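You operate a simulated robot arm through the tools that you are given. There is no shell and no other tool.

Carry out the task below with a simulated robot arm. There is one attempt and no reset: what you move stays moved.

## Task
Put things in order on the top of the steel bench. At the end: the white bottle (marked "SOAP") stands on top of the purple violet pad; the teal turquoise block from the top of the steel bench is in the grey tub; the blue cup stands where the grey dark mesh screen (marked "40") stood; the grey dark mesh screen stands where the white bottle stood; whatever was shut is shut again. Leave all else as you found it, and nothing knocked over.

It is judged by the outcome, as a careful person would: the job done as asked, and still so three seconds after it is handed in. It fails if anything else is knocked over, pushed out of place, dropped, spilled or broken.

## Robot
A 7-joint arm with a two-finger gripper, fixed in place. Base frame: the origin is at the foot of the arm, x ahead of it, y to its left, z up; the work surface is at about z = 0. Units: cm, rad, N and s.
With the tool pointing down near the work surface it reaches from about 16 to 38 cm from the base axis. Its first joint turns from -1.257 to 1.257 rad. Payload 0.6 kg.
The tool frame sits at the grasp point between the pads (the TCP): z along the fingers, y along the line on which they close. The tips reach 2.2 cm beyond it. The gripper opens to 9.2 cm. The gripper's body begins 6.5 cm behind the TCP.
Orientation is that of the tool frame in the base frame, as a unit quaternion [w, x, y, z]. With the fingers straight down and closing along the base's y, the tool's x points along the base's -x, its y along +y and its z along -z.

## Interface
- The arm moves only by the tool nudge_tool. Its argument "deltas" is a list that holds one entry, the list of rows, each a list of 6 numbers: the shift along the tool's x, y, z in cm, then the turn, a rotation vector about the tool's x, y, z in rad. In form: [[[x, y, z, ax, ay, az], ...]]. A call has 1 to 20 rows; each row shifts and turns the commanded pose from where the row before left it, along the tool's axes as they then stand. "fingers" is the closure, from 0 (fully open) to 1 (shut), set as the call begins (left out, the last holds). Rows are played at 5 a second. More than 5 cm and 0.15 rad between two rows, or a gripper value outside its range, and nothing of the call is played. A pose out of reach is approached as far as the arm can. The call stops where the force on the tool passes 40 N (or 10 N more than at its start, if that is more) or the arm is blocked; 0.2 s more then pass. Each finger halts on what it meets, pressing with about 26 N; the grip force reading is that of the motor and also rises with nothing between the fingers. The clock runs only during rows and for 0.2 s after the last one: add rows that do not move to give the fingers time. The reply holds the time, the measured pose of the TCP, the force on the tool along the base axes, the opening and the grip force, in the units named above and with some noise, with the torque about the TCP (base axes, N m) and any sound that the robot's microphone picked up.
- Cameras (640 x 400 px; columns grow to the right, rows downward): "scene" is fixed at [6.61, -28.28, 40.16]; the picture's right is [0.65, -0.76, 0.00], its down [-0.45, -0.39, -0.80] and it looks along [0.61, 0.52, -0.59] (base axes); focal length 214 px, centre (320, 200). "wrist" rides on the gripper at [7.1, 1.9, -10.2] in the tool frame; the picture's right is [-0.26, 0.96, 0.00], its down [-0.75, -0.20, -0.63] and it looks along [-0.60, -0.16, 0.78] (tool axes); focal length 280 px, centre (320, 200).
- snapshot(camera): a new picture of that camera. The clock stands still meanwhile.
- pixel_to_xyz(camera, pixels): there is no depth. For up to 12 entries [column, row, z] of the newest picture of that camera ("zoom" is the newest enlarged one), the place [x, y] in the base frame at which the ray of that pixel passes the height z, good to about 0.2 cm. The clock stands still meanwhile.
- inspect(camera, box): a new picture of the part [left, top, right, bottom] of that camera's present view, enlarged. The clock stands still meanwhile.
- close_job(): hands the job in; it is judged then, once.

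Leave the gripper open and the arm clear of the work at the hand-in unless told otherwise.

The tools are called as a command line: name --argument value ..., lists and objects as JSON in quotes. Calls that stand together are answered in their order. nudge_tool: Moves the arm, as the interface text tells. Its arguments: {"type":"object","properties":{"deltas":{"type":"array","items":{"type":"array","items":{"type":"array","items":{"type":"number"}}}},"fingers":{"type":"number"}},"required":["deltas"]} The other tools are called the same way: snapshot (camera) takes a picture; pixel_to_xyz (camera, pixels) gives the place at which the rays of pixels pass given heights; inspect (camera, box) takes an enlarged picture of a part of a camera's view; close_job () hands the job in.

At the start:

```text
time: 0.0
tcp_pos: [20.3, 0.33, 30.46]
ee_rot: [0.0, 0.0, 1.0, 0.001]
ft_force: [0.2, 0.3, -0.2]
torque: [-0.03, 0.01, 0.01]
opening: 9.21
finger_force: 0.0
```

scene: 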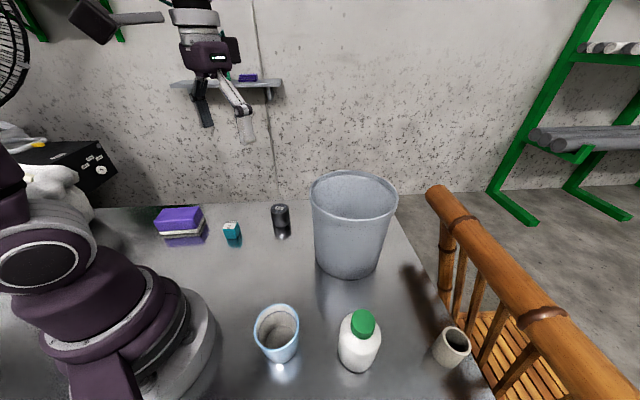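
wrist: 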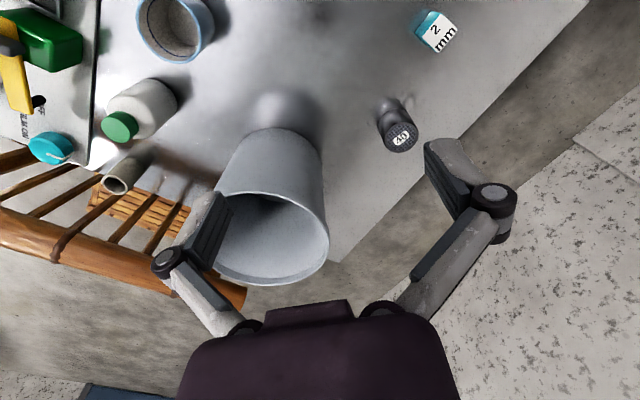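

I see a bench with a purple pad at (180,222), a teal block at (232,230), a dark mesh screen at (281,215), a grey tub at (352,225), a blue cup at (277,332), a white bottle at (360,340), and a small grey cup at (452,345). I'll look closer at these.

inspect --camera "scene" --box '[130, 180, 310, 290]'

inspect --camera "scene" --box '[230, 280, 490, 400]'

inspect --camera "wrist" --box '[0, 0, 240, 200]'

inspect --camera "wrist" --box '[340, 0, 500, 160]'

```text
3.56 times, centred on (220, 235) of scene
```

zoom: 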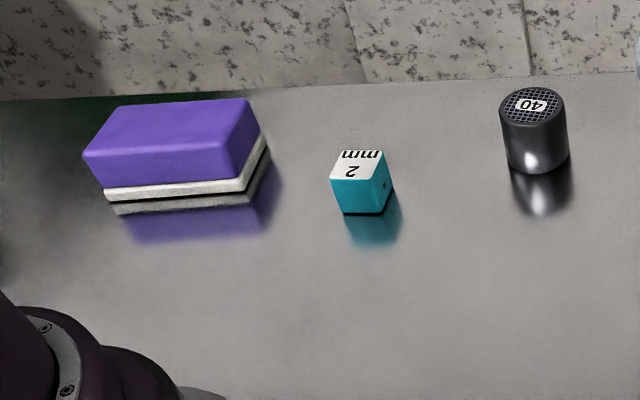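

```text
2.46 times, centred on (360, 340) of scene
```

zoom: 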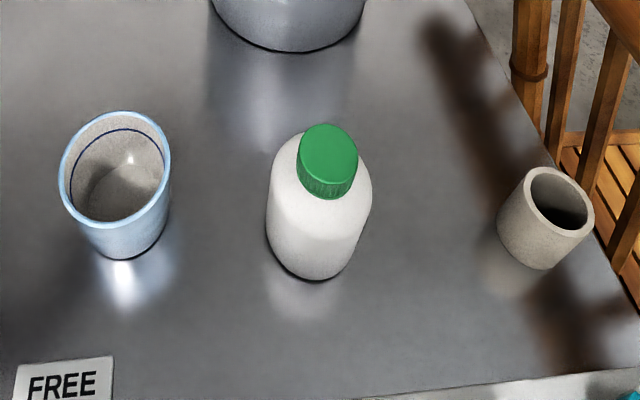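

```text
2.00 times, centred on (120, 100) of wrist
```

zoom: 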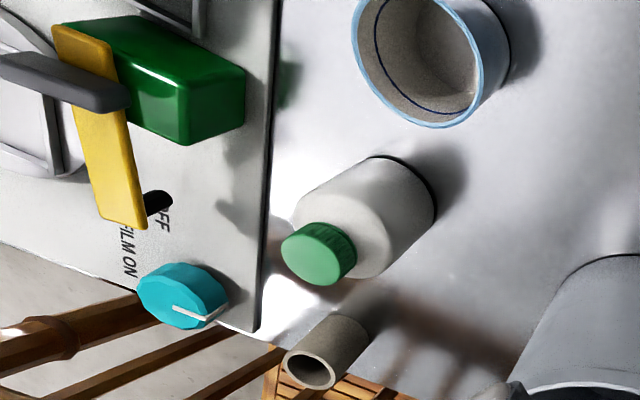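

```text
2.50 times, centred on (420, 80) of wrist
```

zoom: 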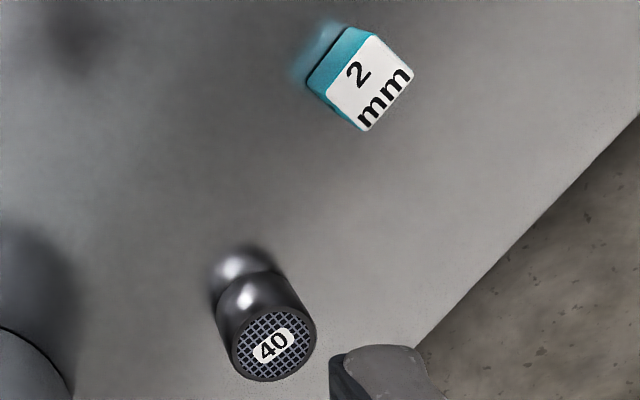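

I'll turn the pixel positions into coordinates, starting with the scene camera at several heights: screen, block, pad, cup, bottle and tub.

pixel_to_xyz --camera "scene" --pixels '[[281.8, 227.4, 0], [279.8, 208.3, 5], [270.5, 208, 5], [289, 208, 5], [226.7, 238, 0], [237.5, 238.7, 0], [240.3, 231, 0], [279.5, 364.4, 0], [355.9, 372.9, 0], [338, 354, 0], [363.3, 317.6, 12], [347, 278, 0]]'

pixel_to_xyz --camera "scene" --pixels '[[312, 185, 20], [397, 200, 20], [352, 171, 20], [352, 213, 20], [159, 234, 0], [199, 236, 0], [207, 224, 0], [153.5, 222, 4], [165, 209, 4], [200, 206, 4], [195, 230, 4], [459, 366, 0]]'

pixel_to_xyz --camera "wrist" --pixels '[[401, 137, 5], [415, 40, 0], [441, 10, 3], [433, 52, 3], [423, 20, 3], [120, 127, 12], [175, 25, 10], [270, 180, 0], [155, 85, 0], [115, 180, 6], [95, 170, 0], [333, 260, 0]]'

```text
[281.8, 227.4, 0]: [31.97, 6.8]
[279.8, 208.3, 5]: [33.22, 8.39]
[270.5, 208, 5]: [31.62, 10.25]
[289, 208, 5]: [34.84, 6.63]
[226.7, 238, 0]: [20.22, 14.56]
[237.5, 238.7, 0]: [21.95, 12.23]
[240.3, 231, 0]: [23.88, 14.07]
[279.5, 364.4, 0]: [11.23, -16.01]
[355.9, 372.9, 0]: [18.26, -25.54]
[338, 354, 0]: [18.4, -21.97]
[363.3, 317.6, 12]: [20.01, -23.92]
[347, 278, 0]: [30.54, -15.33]
```

```text
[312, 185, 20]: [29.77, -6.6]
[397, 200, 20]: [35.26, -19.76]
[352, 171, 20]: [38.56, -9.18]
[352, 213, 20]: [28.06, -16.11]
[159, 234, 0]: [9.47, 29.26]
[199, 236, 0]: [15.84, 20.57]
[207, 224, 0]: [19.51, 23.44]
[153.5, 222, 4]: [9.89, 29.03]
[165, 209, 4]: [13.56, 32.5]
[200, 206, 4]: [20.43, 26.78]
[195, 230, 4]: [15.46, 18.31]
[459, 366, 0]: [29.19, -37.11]
```

```text
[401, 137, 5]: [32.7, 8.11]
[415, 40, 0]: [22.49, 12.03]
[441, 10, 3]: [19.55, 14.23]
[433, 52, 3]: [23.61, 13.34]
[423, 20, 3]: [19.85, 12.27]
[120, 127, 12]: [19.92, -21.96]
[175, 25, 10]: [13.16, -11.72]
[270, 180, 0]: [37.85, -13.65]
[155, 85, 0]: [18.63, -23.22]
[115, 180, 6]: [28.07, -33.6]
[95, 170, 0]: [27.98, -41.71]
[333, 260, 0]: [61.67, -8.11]
```

The two cameras agree roughly on the screen. Next I'll triangulate the rim heights of the tub and cup and the bottle cap from both views.

inspect --camera "wrist" --box '[90, 0, 350, 300]'

pixel_to_xyz --camera "scene" --pixels '[[354, 192, 15], [354, 192, 10], [277.5, 328, 8], [277.5, 328, 10], [254.5, 332, 9], [300, 324, 9], [452, 342, 5], [345, 280, 0], [316, 262, 0], [381, 268, 0]]'

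pixel_to_xyz --camera "wrist" --pixels '[[272, 237, 15], [272, 237, 10], [115, 180, 5], [268, 128, 0]]'

```text
1.33 times, centred on (220, 150) of wrist
```

zoom: 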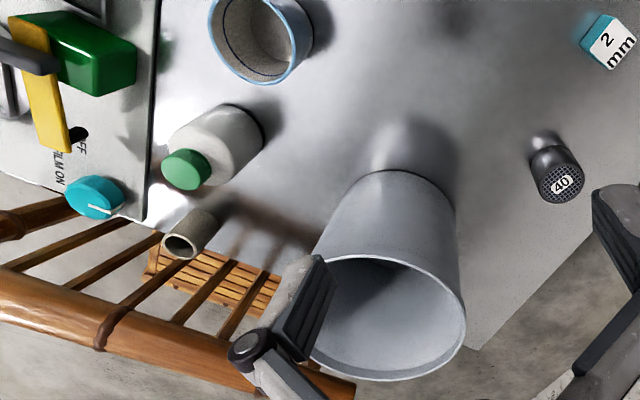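

```text
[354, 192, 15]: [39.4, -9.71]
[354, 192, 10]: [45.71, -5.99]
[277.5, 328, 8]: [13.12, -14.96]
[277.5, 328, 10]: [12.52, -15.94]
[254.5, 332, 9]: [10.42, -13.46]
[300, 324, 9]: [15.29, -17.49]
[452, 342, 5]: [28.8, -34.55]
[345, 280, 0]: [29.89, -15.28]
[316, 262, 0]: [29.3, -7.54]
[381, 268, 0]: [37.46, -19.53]
```

```text
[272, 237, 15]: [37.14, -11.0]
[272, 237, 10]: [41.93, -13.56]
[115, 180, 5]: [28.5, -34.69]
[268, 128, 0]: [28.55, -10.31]
```

The tub is about 16 cm tall, centred near (34,-12). The bottle is about 10 cm tall near (20.7,-23.8). I'll move the arm high up, toward the right and turned to face the bottle, for a closer look.

nudge_tool --deltas '[[[1.1, -3.6, 0, 0, 0, 0.14], [0, 0, 0, 0, 0, 0.14], [0, 0, 0, 0, 0, 0.14], [0, 0, 0, 0, 0, 0.14], [0, 0, 0, 0, 0, 0.14], [0, 0, 0, 0, 0, 0.14]]]' --fingers 0

snapshot --camera "wrist"

```text
time: 1.4
tcp_pos: [19.32, -3.23, 30.36]
ee_rot: [0.0, 0.409, 0.912, 0.001]
ft_force: [0.6, 0.2, 0.2]
torque: [-0.01, -0.04, 0.02]
opening: 9.18
finger_force: 0.1
```

```text
taken
```

wrist: 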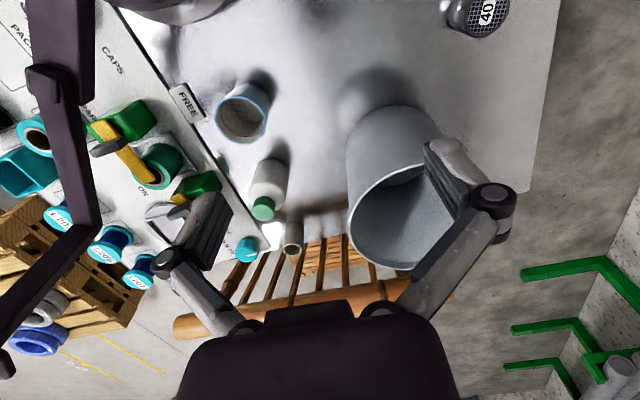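

The bottle is at (266,190), the cup at (242,113), the small grey cup at (292,238), and a panel board lies left of (240,220). I'll zoom in to measure.

inspect --camera "wrist" --box '[190, 70, 330, 270]'

inspect --camera "wrist" --box '[200, 145, 320, 260]'

```text
2.00 times, centred on (260, 170) of wrist
```

zoom: 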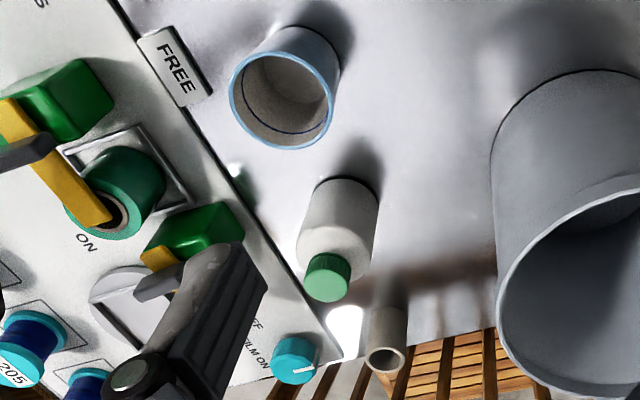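

```text
3.48 times, centred on (260, 202) of wrist
```

zoom: 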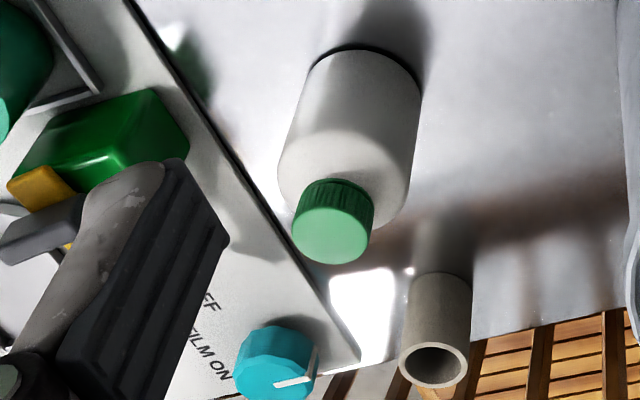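

I'll query the bottle base, cap and panel edge points in the enlarged picture.

pixel_to_xyz --camera "zoom" --pixels '[[365, 47, 0], [312, 68, 0], [421, 90, 0], [330, 235, 10], [292, 225, 10], [370, 235, 10], [360, 362, 0], [160, 40, 0], [280, 170, 6], [408, 190, 6], [432, 362, 5], [443, 215, 0]]'

inspect --camera "scene" --box '[310, 290, 410, 390]'

```text
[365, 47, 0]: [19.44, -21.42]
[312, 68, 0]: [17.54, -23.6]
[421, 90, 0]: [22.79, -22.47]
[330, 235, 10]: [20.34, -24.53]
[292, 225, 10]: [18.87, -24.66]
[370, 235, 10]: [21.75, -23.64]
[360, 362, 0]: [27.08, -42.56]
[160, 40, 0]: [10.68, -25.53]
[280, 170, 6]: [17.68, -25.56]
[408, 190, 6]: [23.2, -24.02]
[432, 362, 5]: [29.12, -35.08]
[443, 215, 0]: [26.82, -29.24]
```

```text
4.00 times, centred on (360, 340) of scene
```

zoom: 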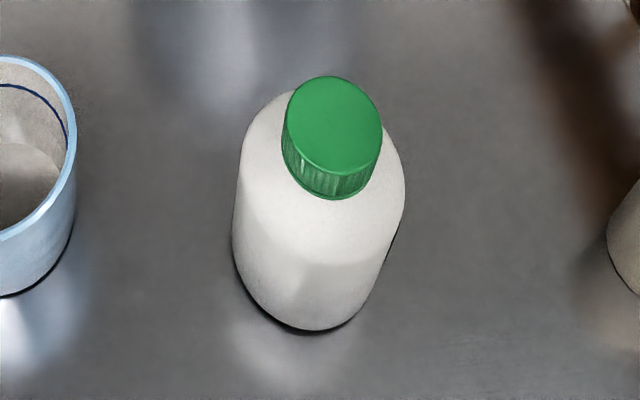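

I'll query the same features in this enlarged scene picture, so I can triangulate the cap height and the base.

pixel_to_xyz --camera "zoom" --pixels '[[332, 124, 10], [332, 124, 11], [284, 122, 10], [382, 126, 10], [300, 332, 0], [234, 260, 0], [370, 308, 0], [238, 190, 5], [405, 190, 5]]'

inspect --camera "scene" --box '[230, 290, 330, 390]'

```text
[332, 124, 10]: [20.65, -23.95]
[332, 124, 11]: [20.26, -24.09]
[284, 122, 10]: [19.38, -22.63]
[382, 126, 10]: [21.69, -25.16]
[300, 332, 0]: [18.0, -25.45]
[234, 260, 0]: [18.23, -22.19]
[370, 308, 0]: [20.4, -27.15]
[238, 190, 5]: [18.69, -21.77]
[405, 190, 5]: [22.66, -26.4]
```

```text
4.00 times, centred on (280, 340) of scene
```

zoom: 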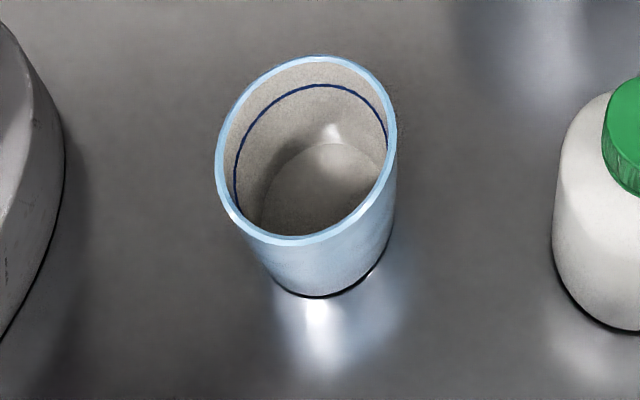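

Bottle: cap top about z=10.5, centre about (20.3,-24.1), radius about 3. Next I'll triangulate the cup.

pixel_to_xyz --camera "zoom" --pixels '[[306, 150, 9], [306, 150, 11], [216, 170, 9], [397, 135, 9], [320, 56, 9], [290, 243, 9], [320, 297, 0], [270, 283, 0], [385, 255, 0]]'

pixel_to_xyz --camera "wrist" --pixels '[[241, 120.5, 9], [241, 120.5, 11], [214.5, 113, 9], [267, 130, 9], [253, 84, 0], [270.5, 101, 0]]'

```text
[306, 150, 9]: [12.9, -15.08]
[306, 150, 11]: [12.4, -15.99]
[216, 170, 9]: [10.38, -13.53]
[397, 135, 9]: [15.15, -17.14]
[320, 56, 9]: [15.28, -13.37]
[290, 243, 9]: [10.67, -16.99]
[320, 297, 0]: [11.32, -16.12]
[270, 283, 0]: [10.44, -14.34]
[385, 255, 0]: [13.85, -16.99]
```

```text
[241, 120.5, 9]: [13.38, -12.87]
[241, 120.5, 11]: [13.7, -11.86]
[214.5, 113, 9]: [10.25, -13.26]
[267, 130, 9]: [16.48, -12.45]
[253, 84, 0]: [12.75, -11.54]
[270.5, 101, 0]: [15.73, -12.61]
```

Cup: rim about z=6.7, centre about (13.2,-14.1), rim diameter about 6.5. Next I'll turn toward the pad, screen and block for a closer look before touching anything.

nudge_tool --deltas '[[[0, 0, 0, 0, 0, -0.14], [0, 0, 0, 0, 0, -0.14], [0, 0, 0, 0, 0, -0.14], [0, 0, 0, 0, 0, -0.14], [0, 0, 0, 0, 0, -0.14], [0, 0, 0, 0, 0, -0.14], [0, 3.6, 0, 0, 0, -0.14], [0, 3, 0, 0, 0, -0.14], [0, 0, 0, 0, 0, -0.14], [0, 0, 0, 0, 0, -0.14], [0, 0, 0, 0, 0, -0.14], [0, 0, 0, 0, 0, 0]]]'

snapshot --camera "wrist"

```text
time: 4.0
tcp_pos: [18.72, 3.37, 30.39]
ee_rot: [0.0, -0.343, 0.939, 0.001]
ft_force: [-0.5, -0.8, -0.2]
torque: [-0.02, 0.0, 0.04]
opening: 9.2
finger_force: 0.0
```

```text
taken
```

wrist: 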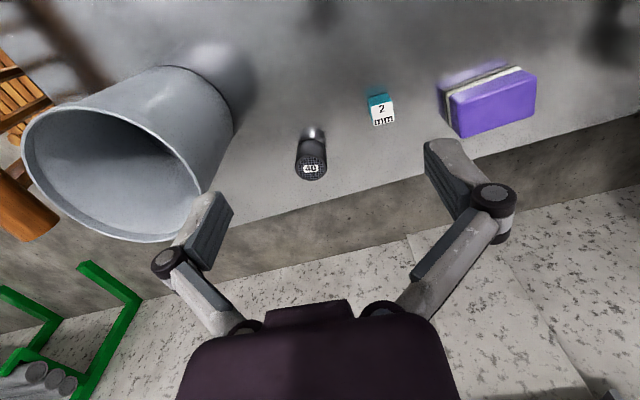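

The pad is at (490,100), the block at (381,108) and the screen at (311,155). I'll zoom in on each to measure.

inspect --camera "wrist" --box '[420, 50, 550, 150]'

pixel_to_xyz --camera "zoom" --pixels '[[320, 200, 0]]'

inspect --camera "wrist" --box '[280, 80, 410, 190]'

```text
4.00 times, centred on (485, 100) of wrist
```

zoom: 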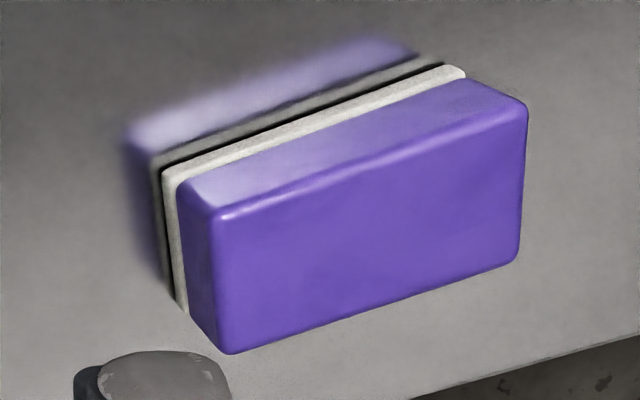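

```text
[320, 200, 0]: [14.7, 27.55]
```

```text
3.64 times, centred on (345, 135) of wrist
```

zoom: 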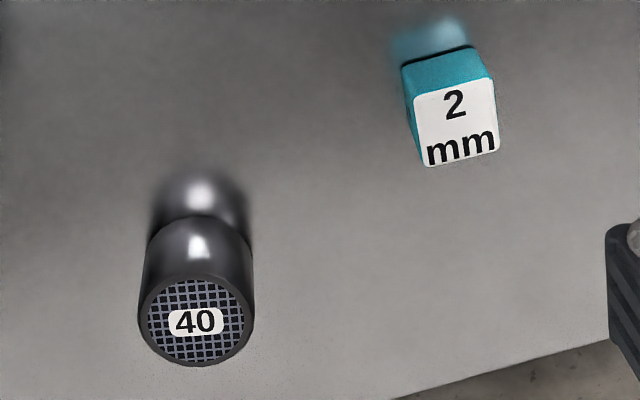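

I'll convert the pad, screen and block corners from this wrist view.

pixel_to_xyz --camera "wrist" --pixels '[[460.5, 103.2, 4], [462.5, 137.5, 4], [536.2, 76.7, 4], [534.2, 114.5, 4], [446.2, 92.5, 0], [514, 65, 0], [310.9, 168.5, 5], [312, 138.6, 0]]'

pixel_to_xyz --camera "wrist" --pixels '[[371.1, 106.2, 3], [392.8, 101.5, 3], [394.5, 121.3, 3], [373.8, 125.7, 3], [367.5, 97.9, 0], [386.8, 93, 0], [295, 171, 5], [327, 168, 5], [296, 145, 0], [329, 145, 0]]'

pixel_to_xyz --camera "scene" --pixels '[[165.2, 208.9, 4], [199.8, 206.1, 4], [195, 230, 4], [153.4, 221.8, 4], [225.3, 221, 3], [238.3, 220.9, 3], [240.3, 229.0, 3], [223.1, 229.5, 3]]'

```text
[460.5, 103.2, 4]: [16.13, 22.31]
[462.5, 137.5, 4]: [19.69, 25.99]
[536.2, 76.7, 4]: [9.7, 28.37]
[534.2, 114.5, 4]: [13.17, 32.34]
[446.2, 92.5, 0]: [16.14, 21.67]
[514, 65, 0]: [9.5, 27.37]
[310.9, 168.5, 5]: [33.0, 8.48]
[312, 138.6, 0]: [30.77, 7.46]
```

```text
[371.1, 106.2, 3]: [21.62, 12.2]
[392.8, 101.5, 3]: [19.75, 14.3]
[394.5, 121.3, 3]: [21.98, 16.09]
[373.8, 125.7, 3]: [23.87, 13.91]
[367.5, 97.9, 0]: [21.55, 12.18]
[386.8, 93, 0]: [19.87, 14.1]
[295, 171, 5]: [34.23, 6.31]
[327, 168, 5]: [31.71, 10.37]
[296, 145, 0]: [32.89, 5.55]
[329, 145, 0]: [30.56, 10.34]
```

```text
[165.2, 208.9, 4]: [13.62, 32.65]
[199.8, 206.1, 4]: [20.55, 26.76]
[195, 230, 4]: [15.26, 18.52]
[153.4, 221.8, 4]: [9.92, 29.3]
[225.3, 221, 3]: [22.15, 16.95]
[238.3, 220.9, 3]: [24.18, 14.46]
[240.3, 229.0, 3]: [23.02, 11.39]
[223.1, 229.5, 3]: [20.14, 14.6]
```

Block: about a 2.8 cm cube at (21.8,14.0), with faces aligned to the current tool yaw. Screen: about (33,8.3), height 5. The pad needs one more careful look from the scene camera.

inspect --camera "scene" --box '[140, 190, 220, 250]'

```text
6.67 times, centred on (180, 220) of scene
```

zoom: 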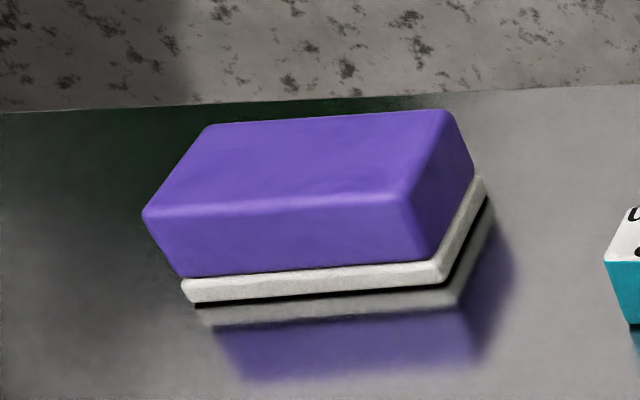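

I'll query the top corners at two heights and the bottom corners at bench level.

pixel_to_xyz --camera "zoom" --pixels '[[207, 124, 5], [445, 110, 5], [405, 200, 5], [143, 214, 5], [207, 124, 4], [445, 110, 4], [405, 200, 4], [143, 214, 4], [190, 304, 0], [442, 284, 0], [488, 197, 0]]'

pixel_to_xyz --camera "wrist" --pixels '[[460.5, 103.2, 5], [462.5, 137.5, 5], [536.2, 76.7, 5], [534.2, 114.5, 5]]'

```text
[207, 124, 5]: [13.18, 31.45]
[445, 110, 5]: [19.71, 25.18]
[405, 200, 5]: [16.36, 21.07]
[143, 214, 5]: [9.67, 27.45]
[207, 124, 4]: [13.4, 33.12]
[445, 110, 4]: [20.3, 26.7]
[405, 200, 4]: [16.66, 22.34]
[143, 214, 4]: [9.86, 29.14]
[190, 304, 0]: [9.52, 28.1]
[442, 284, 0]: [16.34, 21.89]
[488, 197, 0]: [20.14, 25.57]
```

```text
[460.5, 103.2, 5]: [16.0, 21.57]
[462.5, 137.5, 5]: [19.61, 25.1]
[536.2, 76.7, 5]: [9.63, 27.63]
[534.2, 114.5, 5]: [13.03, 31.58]
```

Pad: centre (14.7,26.4), top z about 5.0, about 9×5 cm. Before gripping the bottle I want to know how high the panel beside it is, so I'll look at the lower part of the scene view.

inspect --camera "scene" --box '[240, 340, 520, 400]'

inspect --camera "scene" --box '[420, 310, 500, 400]'

```text
2.29 times, centred on (380, 370) of scene
```

zoom: 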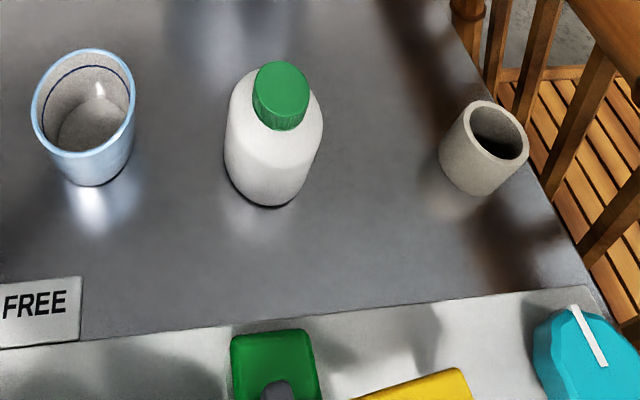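

```text
4.44 times, centred on (460, 355) of scene
```

zoom: 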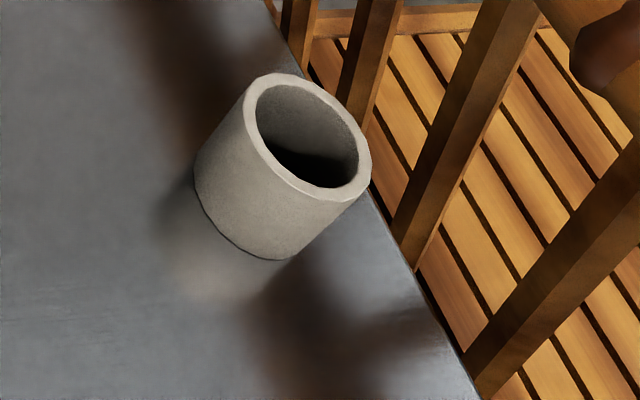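

I'll triangulate the panel's corner from the scene to get its height.

pixel_to_xyz --camera "scene" --pixels '[[497.9, 408, 0], [497.9, 408, 5], [497.9, 408, 10], [275, 431, 0], [275, 431, 5], [275, 431, 10], [460, 342, 5], [452, 365, 0], [432, 352, 0]]'

```text
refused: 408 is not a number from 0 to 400
```

That pixel is out of the frame, so I'll re-open the enlarged view and query there.

inspect --camera "scene" --box '[240, 340, 520, 400]'

pixel_to_xyz --camera "zoom" --pixels '[[590, 287, 0], [590, 287, 5], [590, 287, 10], [85, 340, 0], [85, 340, 5], [85, 340, 10], [485, 150, 5], [480, 195, 0], [440, 165, 0], [570, 330, 5], [270, 335, 5]]'

```text
2.29 times, centred on (380, 370) of scene
```

zoom: 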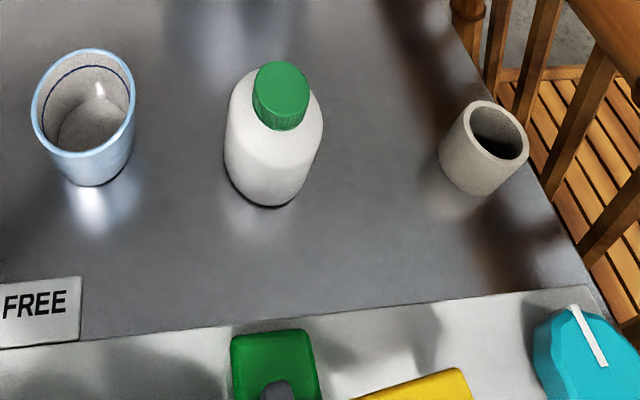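

```text
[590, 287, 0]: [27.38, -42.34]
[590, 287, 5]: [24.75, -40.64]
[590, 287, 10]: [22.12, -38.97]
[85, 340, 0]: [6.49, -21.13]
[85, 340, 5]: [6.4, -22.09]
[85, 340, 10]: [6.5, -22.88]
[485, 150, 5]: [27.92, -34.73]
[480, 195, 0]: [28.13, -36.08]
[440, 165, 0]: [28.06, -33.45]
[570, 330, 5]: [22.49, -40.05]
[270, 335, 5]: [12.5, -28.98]
```

The panel is flush with the bench (z≈0), so only its switches stick up. I'll take the bottle with the fingers closing along base y (yaw 0), which stays clear of the switches. First I turn back to yaw 0 and travel high to above the bottle at (20.3,-24.1).

nudge_tool --deltas '[[[0, 0, 0, 0, 0, 0.14], [0, 0, 0, 0, 0, 0.14], [0, 0, 0, 0, 0, 0.14], [0, 0, 0, 0, 0, 0.14], [0, 0, 0, 0, 0, 0.14], [-0.2, -3.4, 0, 0, 0, 0], [-0.2, -3.4, 0, 0, 0, 0], [-0.2, -3.4, 0, 0, 0, 0], [-0.2, -3.4, 0, 0, 0, 0], [-0.2, -3.4, 0, 0, 0, 0], [-0.2, -3.4, 0, 0, 0, 0], [-0.2, -3.4, 0, 0, 0, 0], [-0.2, -3.6, 2, 0, 0, 0], [0, 0, 4, 0, 0, 0], [0, 0, 4, 0, 0, 0], [0, 0, 0, 0, 0, 0]]]' --fingers 0

snapshot --camera "wrist"

snapshot --camera "scene"

```text
time: 7.4
tcp_pos: [20.45, -24.15, 20.29]
ee_rot: [0.0, 0.001, 1.0, 0.0]
ft_force: [-0.2, 0.3, -0.4]
torque: [0.05, 0.03, 0.0]
opening: 9.18
finger_force: 0.2
```

```text
taken
```

wrist: 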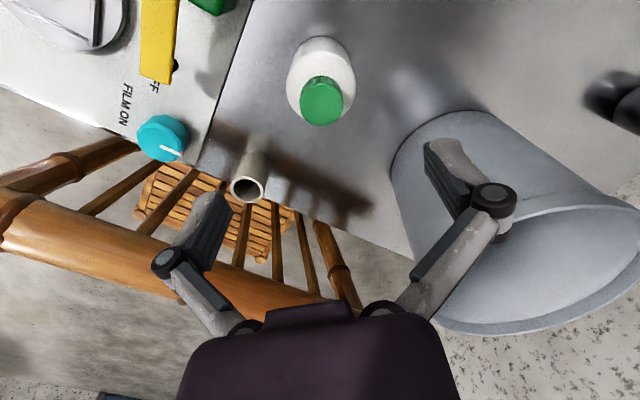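

```text
taken
```

scene: 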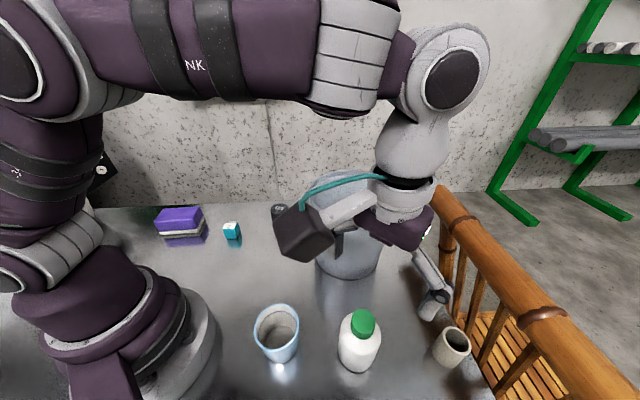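

The camera is a physical box behind the gripper, which I must keep clear of things. I'll check the bottle's cap (321,101) and base against my estimate.

pixel_to_xyz --camera "wrist" --pixels '[[321.5, 100, 10.5], [300, 101, 10.5], [343, 101, 10.5], [321, 37, 0], [248, 188, 5]]'

inspect --camera "wrist" --box '[270, 20, 380, 140]'

```text
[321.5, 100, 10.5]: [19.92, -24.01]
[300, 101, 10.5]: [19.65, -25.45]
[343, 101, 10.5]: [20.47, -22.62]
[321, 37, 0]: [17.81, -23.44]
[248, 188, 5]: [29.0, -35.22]
```

```text
3.33 times, centred on (325, 80) of wrist
```

zoom: 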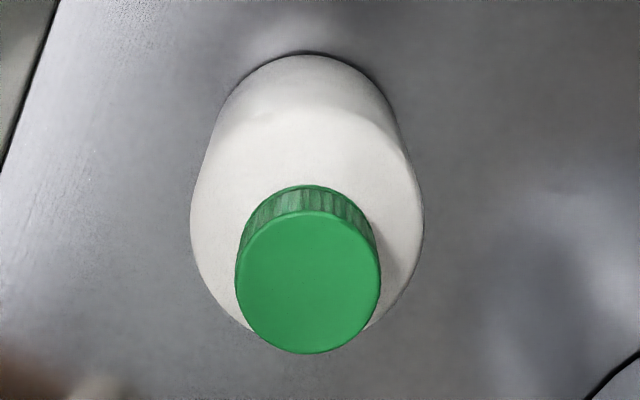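

The bottle is centred near (20.35,-24.05), well inside the open fingers at TCP (20.45,-24.15). I descend to z=5.

nudge_tool --deltas '[[[0.1, 0.1, 2.5, 0, 0, 0], [0, 0, 2.5, 0, 0, 0], [0, 0, 2.5, 0, 0, 0], [0, 0, 2.5, 0, 0, 0], [0, 0, 2, 0, 0, 0], [0, 0, 2, 0, 0, 0], [0, 0, 1.3, 0, 0, 0], [0, 0, 0, 0, 0, 0]]]' --fingers 0

snapshot --camera "scene"

snapshot --camera "wrist"

```text
time: 9.2
tcp_pos: [20.38, -24.02, 5.12]
ee_rot: [0.0, 0.0, 1.0, 0.0]
ft_force: [0.1, 0.2, 0.5]
torque: [-0.03, -0.01, 0.0]
opening: 9.2
finger_force: 0.2
```

```text
taken
```

scene: 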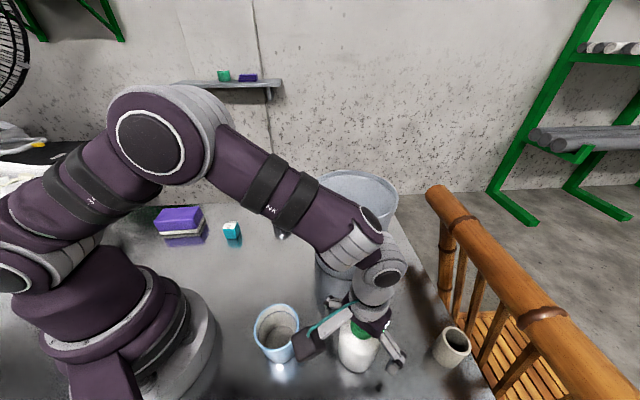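

```text
taken
```

wrist: 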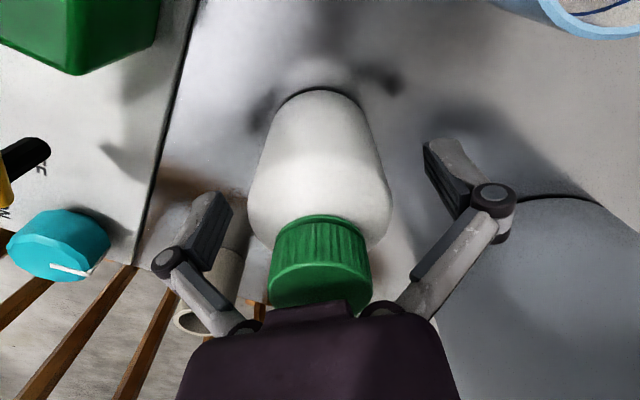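

The bottle is between the fingers with nothing else near. I close and hold.

nudge_tool --deltas '[[[0, 0, 0, 0, 0, 0], [0, 0, 0, 0, 0, 0], [0, 0, 0, 0, 0, 0], [0, 0, 0, 0, 0, 0], [0, 0, 0, 0, 0, 0]]]' --fingers 1

```text
time: 10.4
tcp_pos: [20.31, -23.95, 5.04]
ee_rot: [0.0, 0.0, 1.0, -0.002]
ft_force: [-0.7, -1.3, 12.7]
torque: [-0.1, 0.03, 0.03]
opening: 5.65
finger_force: 26.0
```

Gripped at 5.65 cm with 26 N. I lift a little and check.

nudge_tool --deltas '[[[0, 0, -0.5, 0, 0, 0], [0, 0, -0.5, 0, 0, 0], [0, 0, -1, 0, 0, 0], [0, 0, -1, 0, 0, 0], [0, 0, 0, 0, 0, 0]]]' --fingers 1

snapshot --camera "wrist"

inspect --camera "scene" --box '[290, 280, 430, 390]'

```text
time: 11.6
tcp_pos: [20.22, -24.07, 8.03]
ee_rot: [0.0, 0.0, 1.0, 0.0]
ft_force: [-1.5, 0.1, -1.8]
torque: [0.0, 0.0, 0.03]
opening: 5.68
finger_force: 26.3
```

```text
taken
```

wrist: 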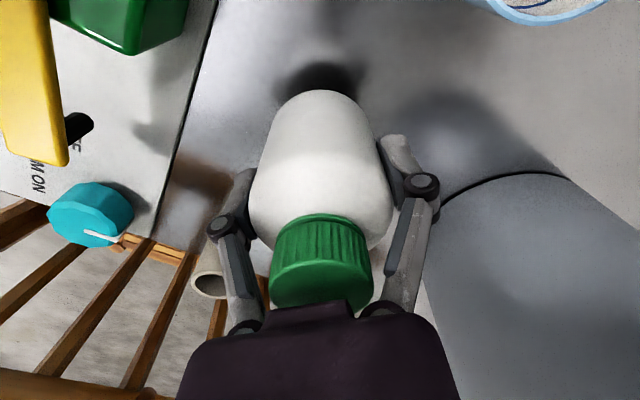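

```text
3.64 times, centred on (360, 335) of scene
```

zoom: 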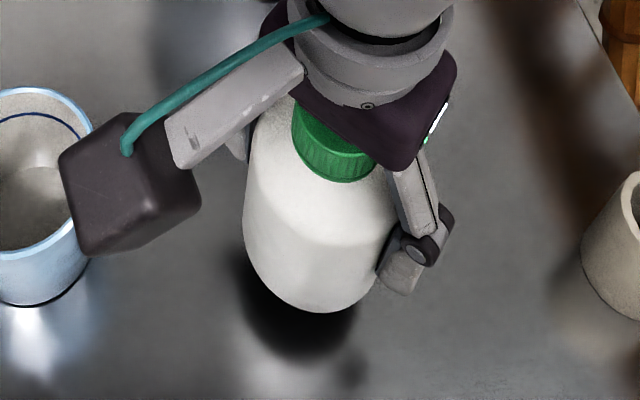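

The bottle hangs upright and clear. I raise it to z≈18 and swing left at x≈20.

nudge_tool --deltas '[[[0, 0, -2, 0, 0, 0], [0, 0, -2.5, 0, 0, 0], [0, 0, -2.5, 0, 0, 0], [0, 0, -2.5, 0, 0, 0], [0, 1.5, -0.5, 0, 0, 0], [0, 2.5, 0, 0, 0, 0], [0, 2.5, 0, 0, 0, 0], [0, 2.5, 0, 0, 0, 0], [0, 2.5, 0, 0, 0, 0], [0, 2.5, 0, 0, 0, 0], [0, 2.5, 0, 0, 0, 0], [0, 2.5, 0, 0, 0, 0], [0, 2.5, 0, 0, 0, 0], [0, 2.5, 0, 0, 0, 0], [0, 2.5, 0, 0, 0, 0], [0, 1.5, 0, 0, 0, 0], [0, 0, 0, 0, 0, 0]]]' --fingers 1

```text
time: 15.2
tcp_pos: [20.28, 3.95, 18.14]
ee_rot: [-0.001, 0.0, 1.0, 0.0]
ft_force: [1.1, -0.7, -2.2]
torque: [0.01, 0.02, -0.01]
opening: 5.67
finger_force: 25.8
```

Steady. I continue to above the pad at (14.7,26.4), still high.

nudge_tool --deltas '[[[0.3, 1.4, 0, 0, 0, 0], [0.58, 2.3, 0, 0, 0, 0], [0.58, 2.3, 0, 0, 0, 0], [0.58, 2.3, 0, 0, 0, 0], [0.58, 2.3, 0, 0, 0, 0], [0.58, 2.3, 0, 0, 0, 0], [0.58, 2.3, 0, 0, 0, 0], [0.58, 2.3, 0, 0, 0, 0], [0.58, 2.3, 0, 0, 0, 0], [0.4, 1.6, 0, 0, 0, 0], [0.24, 1.05, 0, 0, 0, 0], [0, 0, 0, 0, 0, 0], [0, 0, 0, 0, 0, 0]]]' --fingers 1

snapshot --camera "scene"

snapshot --camera "wrist"

```text
time: 18.0
tcp_pos: [14.76, 26.49, 18.0]
ee_rot: [0.0, 0.0, 1.0, 0.0]
ft_force: [-0.6, 0.2, -1.5]
torque: [0.0, -0.01, -0.04]
opening: 5.68
finger_force: 25.5
```

```text
taken
```

scene: 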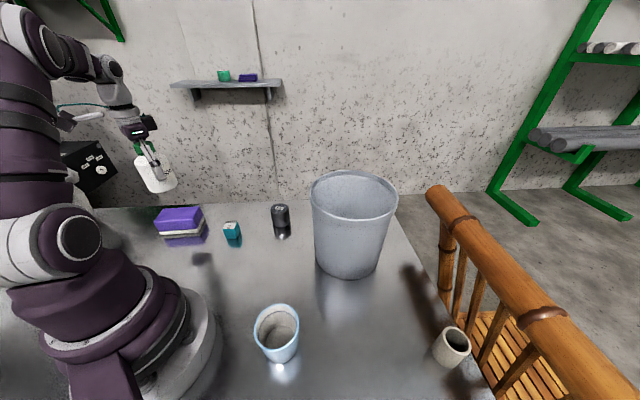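

```text
taken
```

wrist: 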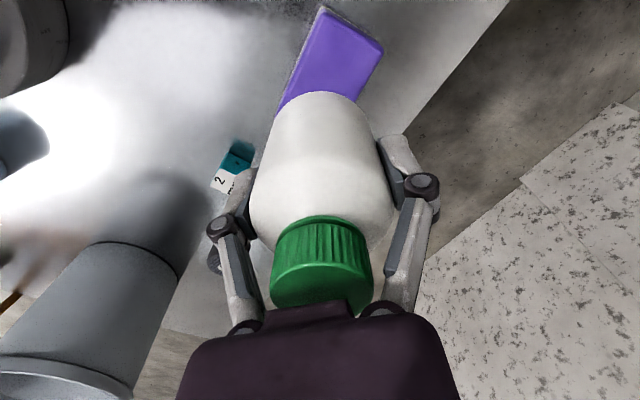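

The bottle is upright above the pad. I lower it to about 1 cm above contact (contact expected at TCP z≈10.0) and look.

nudge_tool --deltas '[[[0, 0, 1.5, 0, 0, 0], [0, 0, 2, 0, 0, 0], [0, 0, 2, 0, 0, 0], [0, 0, 1.3, 0, 0, 0], [0, 0, 0, 0, 0, 0]]]' --fingers 1

inspect --camera "scene" --box '[120, 150, 240, 250]'

snapshot --camera "wrist"

```text
time: 19.2
tcp_pos: [14.66, 26.49, 11.19]
ee_rot: [0.0, 0.001, 1.0, -0.001]
ft_force: [-0.2, -0.4, -1.6]
torque: [0.0, 0.0, 0.01]
opening: 5.67
finger_force: 26.3
```

```text
4.00 times, centred on (180, 200) of scene
```

zoom: 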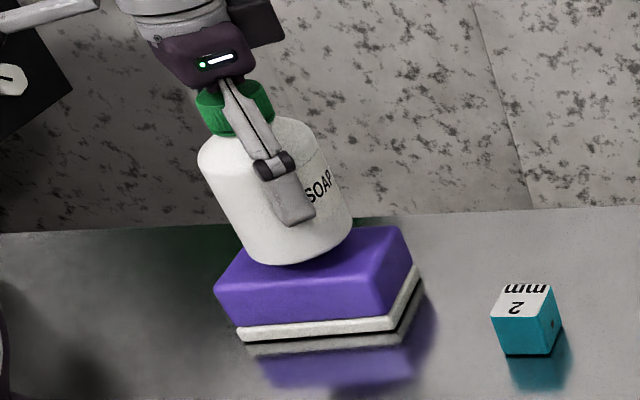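

```text
taken
```

wrist: 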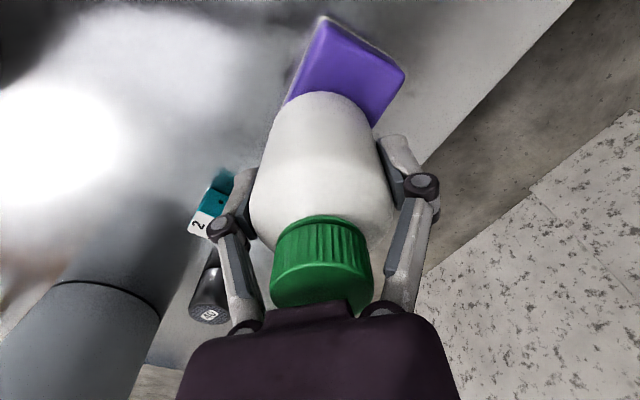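

Bottle is above the pad. I check the bottle's bottom edge (295,263) at z≈6.1 against the pad's footprint.

pixel_to_xyz --camera "zoom" --pixels '[[295, 264, 6.15], [242, 250, 6.15], [350, 235, 6.15], [198, 155, 12], [322, 145, 12]]'

```text
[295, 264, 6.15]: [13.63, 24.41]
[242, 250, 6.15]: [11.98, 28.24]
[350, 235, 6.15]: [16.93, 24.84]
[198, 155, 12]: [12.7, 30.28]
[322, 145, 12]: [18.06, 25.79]
```

Within measurement noise the bottle is centred on the pad. I lower slowly toward contact and watch the force.

nudge_tool --deltas '[[[0, -0.05, 0.4, 0, 0, 0], [0, 0, 0.3, 0, 0, 0], [0, 0, 0.2, 0, 0, 0], [0, 0, 0.1, 0, 0, 0], [0, 0, 0, 0, 0, 0]]]' --fingers 1

```text
time: 20.4
tcp_pos: [14.81, 26.34, 10.23]
ee_rot: [0.001, 0.0, 1.0, 0.0]
ft_force: [-0.2, 0.2, -1.2]
torque: [-0.02, 0.0, 0.03]
opening: 5.67
finger_force: 26.2
```

Not yet touching (about −1.2 N, the bottle's weight). I take small further steps down.

nudge_tool --deltas '[[[0, 0, 0.1, 0, 0, 0], [0, 0, 0.1, 0, 0, 0], [0, 0, 0, 0, 0, 0]]]' --fingers 1

```text
time: 21.2
tcp_pos: [14.74, 26.31, 9.93]
ee_rot: [0.0, 0.0, 1.0, -0.001]
ft_force: [0.7, -0.1, -2.7]
torque: [0.03, 0.01, 0.01]
opening: 5.68
finger_force: 26.2
```

Still hanging, so I go on in small steps.

nudge_tool --deltas '[[[0, 0, 0.1, 0, 0, 0], [0, 0, 0.1, 0, 0, 0], [0, 0, 0, 0, 0, 0]]]' --fingers 1

inspect --camera "scene" --box '[140, 170, 220, 240]'

```text
time: 22.0
tcp_pos: [14.66, 26.47, 9.91]
ee_rot: [0.0, 0.001, 1.0, 0.0]
ft_force: [-1.1, -1.9, 5.2]
torque: [-0.13, -0.02, 0.01]
opening: 5.67
finger_force: 25.8
```

```text
5.71 times, centred on (180, 205) of scene
```

zoom: 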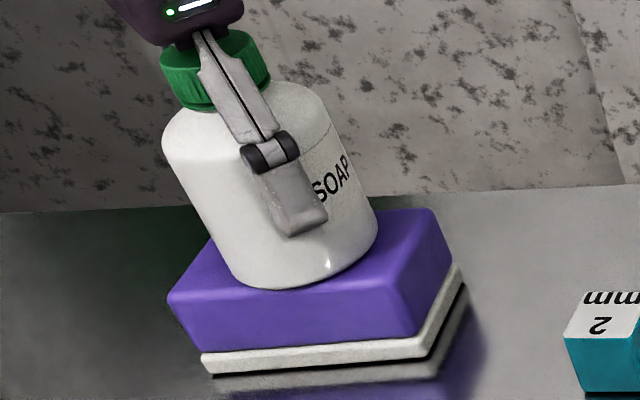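

Contact at about 5 N; the bottle sits on the pad. I open the fingers partly, then fully.

nudge_tool --deltas '[[[0, 0, 0, 0, 0, 0], [0, 0, 0, 0, 0, 0], [0, 0, 0, 0, 0, 0]]]' --fingers 0.15

inspect --camera "scene" --box '[130, 140, 240, 240]'

snapshot --camera "wrist"

```text
time: 22.8
tcp_pos: [14.79, 26.42, 9.86]
ee_rot: [-0.001, 0.0, 1.0, 0.0]
ft_force: [-0.4, 0.2, -1.5]
torque: [0.01, -0.01, 0.01]
opening: 7.82
finger_force: 0.0
```

```text
4.00 times, centred on (185, 190) of scene
```

zoom: 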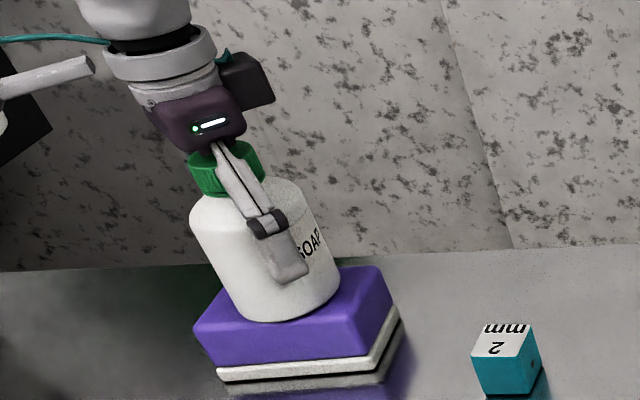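

```text
taken
```

wrist: 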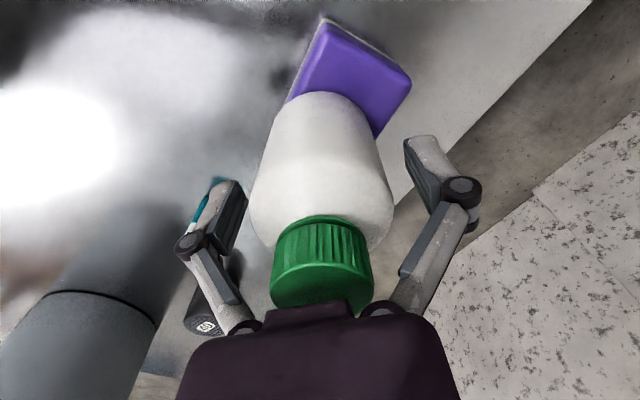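

The bottle stands free. I open fully and rise straight up, well clear of the cap.

nudge_tool --deltas '[[[0, 0, 0, 0, 0, 0], [0, 0, 0, 0, 0, 0], [0, 0, -1, 0, 0, 0], [0, 0, -2, 0, 0, 0], [0, 0, -3, 0, 0, 0], [0, 0, -3, 0, 0, 0], [0, 0, -3, 0, 0, 0], [0, 0, 0, 0, 0, 0]]]' --fingers 0

snapshot --camera "scene"

snapshot --camera "wrist"

```text
time: 24.6
tcp_pos: [14.69, 26.43, 22.03]
ee_rot: [0.0, 0.0, 1.0, 0.0]
ft_force: [0.1, -0.3, -0.1]
torque: [-0.01, -0.01, 0.0]
opening: 9.19
finger_force: 0.1
```

```text
taken
```

scene: 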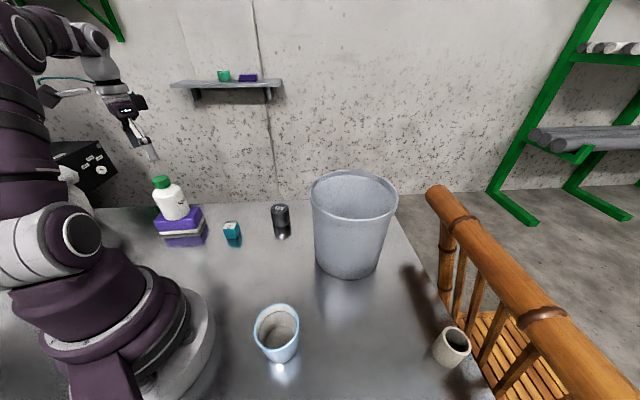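

```text
taken
```

wrist: 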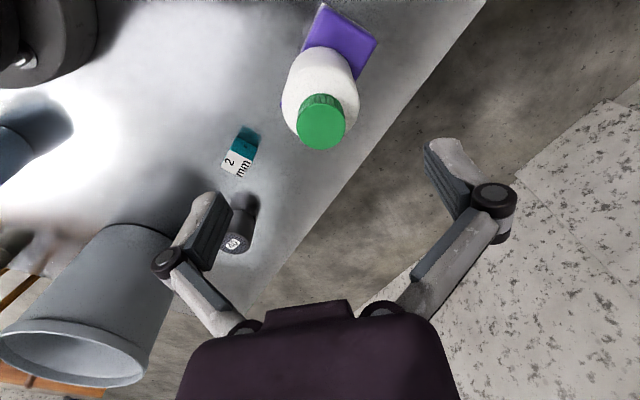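

The bottle stands on the pad and everything else is untouched. Next is the screen: I move over to about (33,8.3), staying high.

nudge_tool --deltas '[[[-2.6, -2.6, 0, 0, 0, 0], [-2.6, -2.6, 0, 0, 0, 0], [-2.6, -2.6, 0, 0, 0, 0], [-2.6, -2.6, 0, 0, 0, 0], [-2.6, -2.6, 0, 0, 0, 0], [-2.6, -2.6, 0, 0, 0, 0], [-2.7, -2.5, 0, 0, 0, 0], [0, 0, 2, 0, 0, 0], [0, 0, 0, 0, 0, 0]]]' --fingers 0

snapshot --camera "wrist"

snapshot --camera "scene"

```text
time: 26.6
tcp_pos: [33.12, 8.19, 19.8]
ee_rot: [0.0, 0.0, 1.0, 0.001]
ft_force: [-0.2, 0.3, -0.1]
torque: [0.04, 0.0, -0.01]
opening: 9.17
finger_force: 0.1
```

```text
taken
```

wrist: 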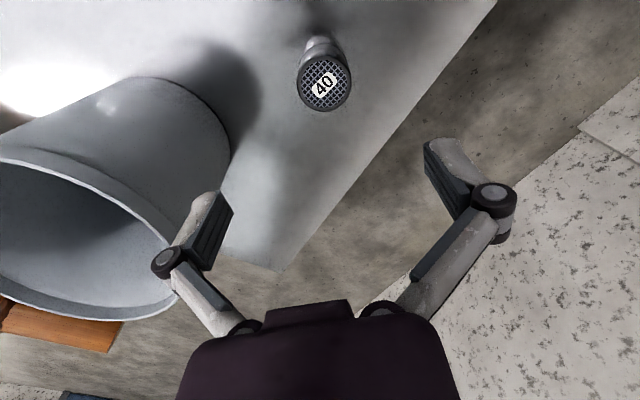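

```text
taken
```

scene: 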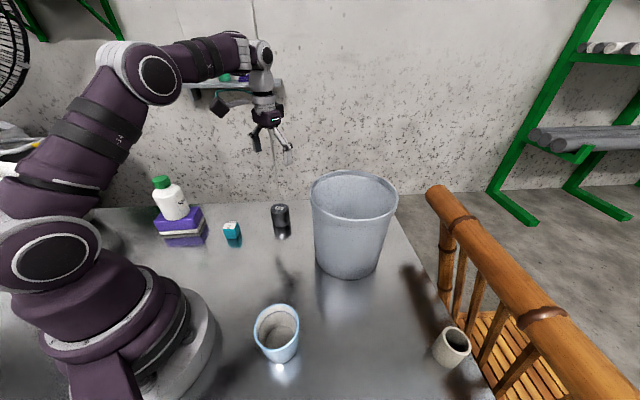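

I measure the screen's top (324,86) and base from this closer view, and the tub's rim for clearance.

pixel_to_xyz --camera "wrist" --pixels '[[324, 86, 5], [296, 88, 5], [351, 84, 5], [324, 61, 5], [323, 111, 5], [318, 35, 0]]'

inspect --camera "wrist" --box '[280, 20, 370, 130]'

```text
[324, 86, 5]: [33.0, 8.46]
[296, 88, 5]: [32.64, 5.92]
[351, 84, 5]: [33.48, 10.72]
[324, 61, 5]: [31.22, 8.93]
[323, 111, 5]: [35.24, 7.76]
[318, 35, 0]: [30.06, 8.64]
```

```text
3.64 times, centred on (325, 75) of wrist
```

zoom: 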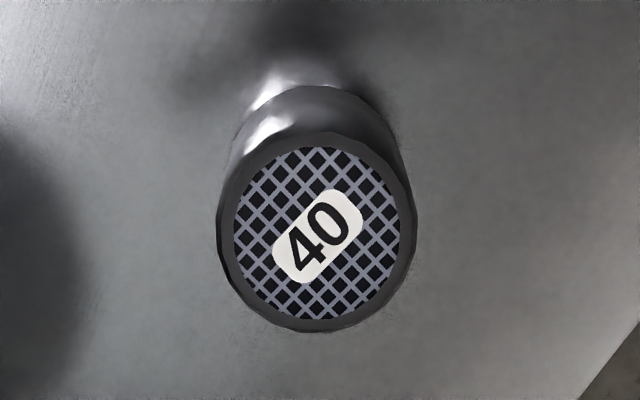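

Screen centre is about (32.95,8.4), diameter about 4.7. I adjust slightly and descend around it.

nudge_tool --deltas '[[[0.15, 0.2, 2.5, 0, 0, 0], [0, 0, 3, 0, 0, 0], [0, 0, 3, 0, 0, 0], [0, 0, 3, 0, 0, 0], [0, 0, 2.5, 0, 0, 0], [0, 0, 1.5, 0, 0, 0], [0, 0, 1.0, 0, 0, 0], [0, 0, 0, 0, 0, 0]]]' --fingers 0

snapshot --camera "wrist"

snapshot --camera "scene"

```text
time: 28.4
tcp_pos: [32.86, 8.41, 3.33]
ee_rot: [-0.001, 0.0, 1.0, 0.001]
ft_force: [0.1, -0.5, -1.3]
torque: [-0.01, 0.0, 0.0]
opening: 9.2
finger_force: 0.0
```

```text
taken
```

wrist: 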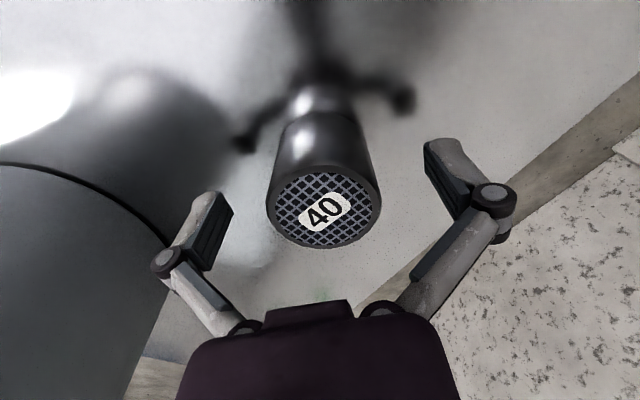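

```text
taken
```

scene: 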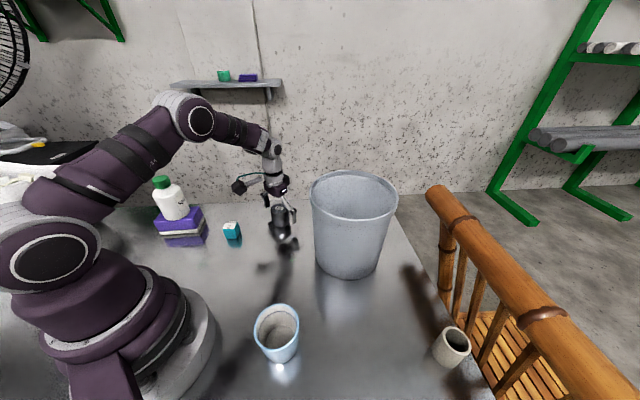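

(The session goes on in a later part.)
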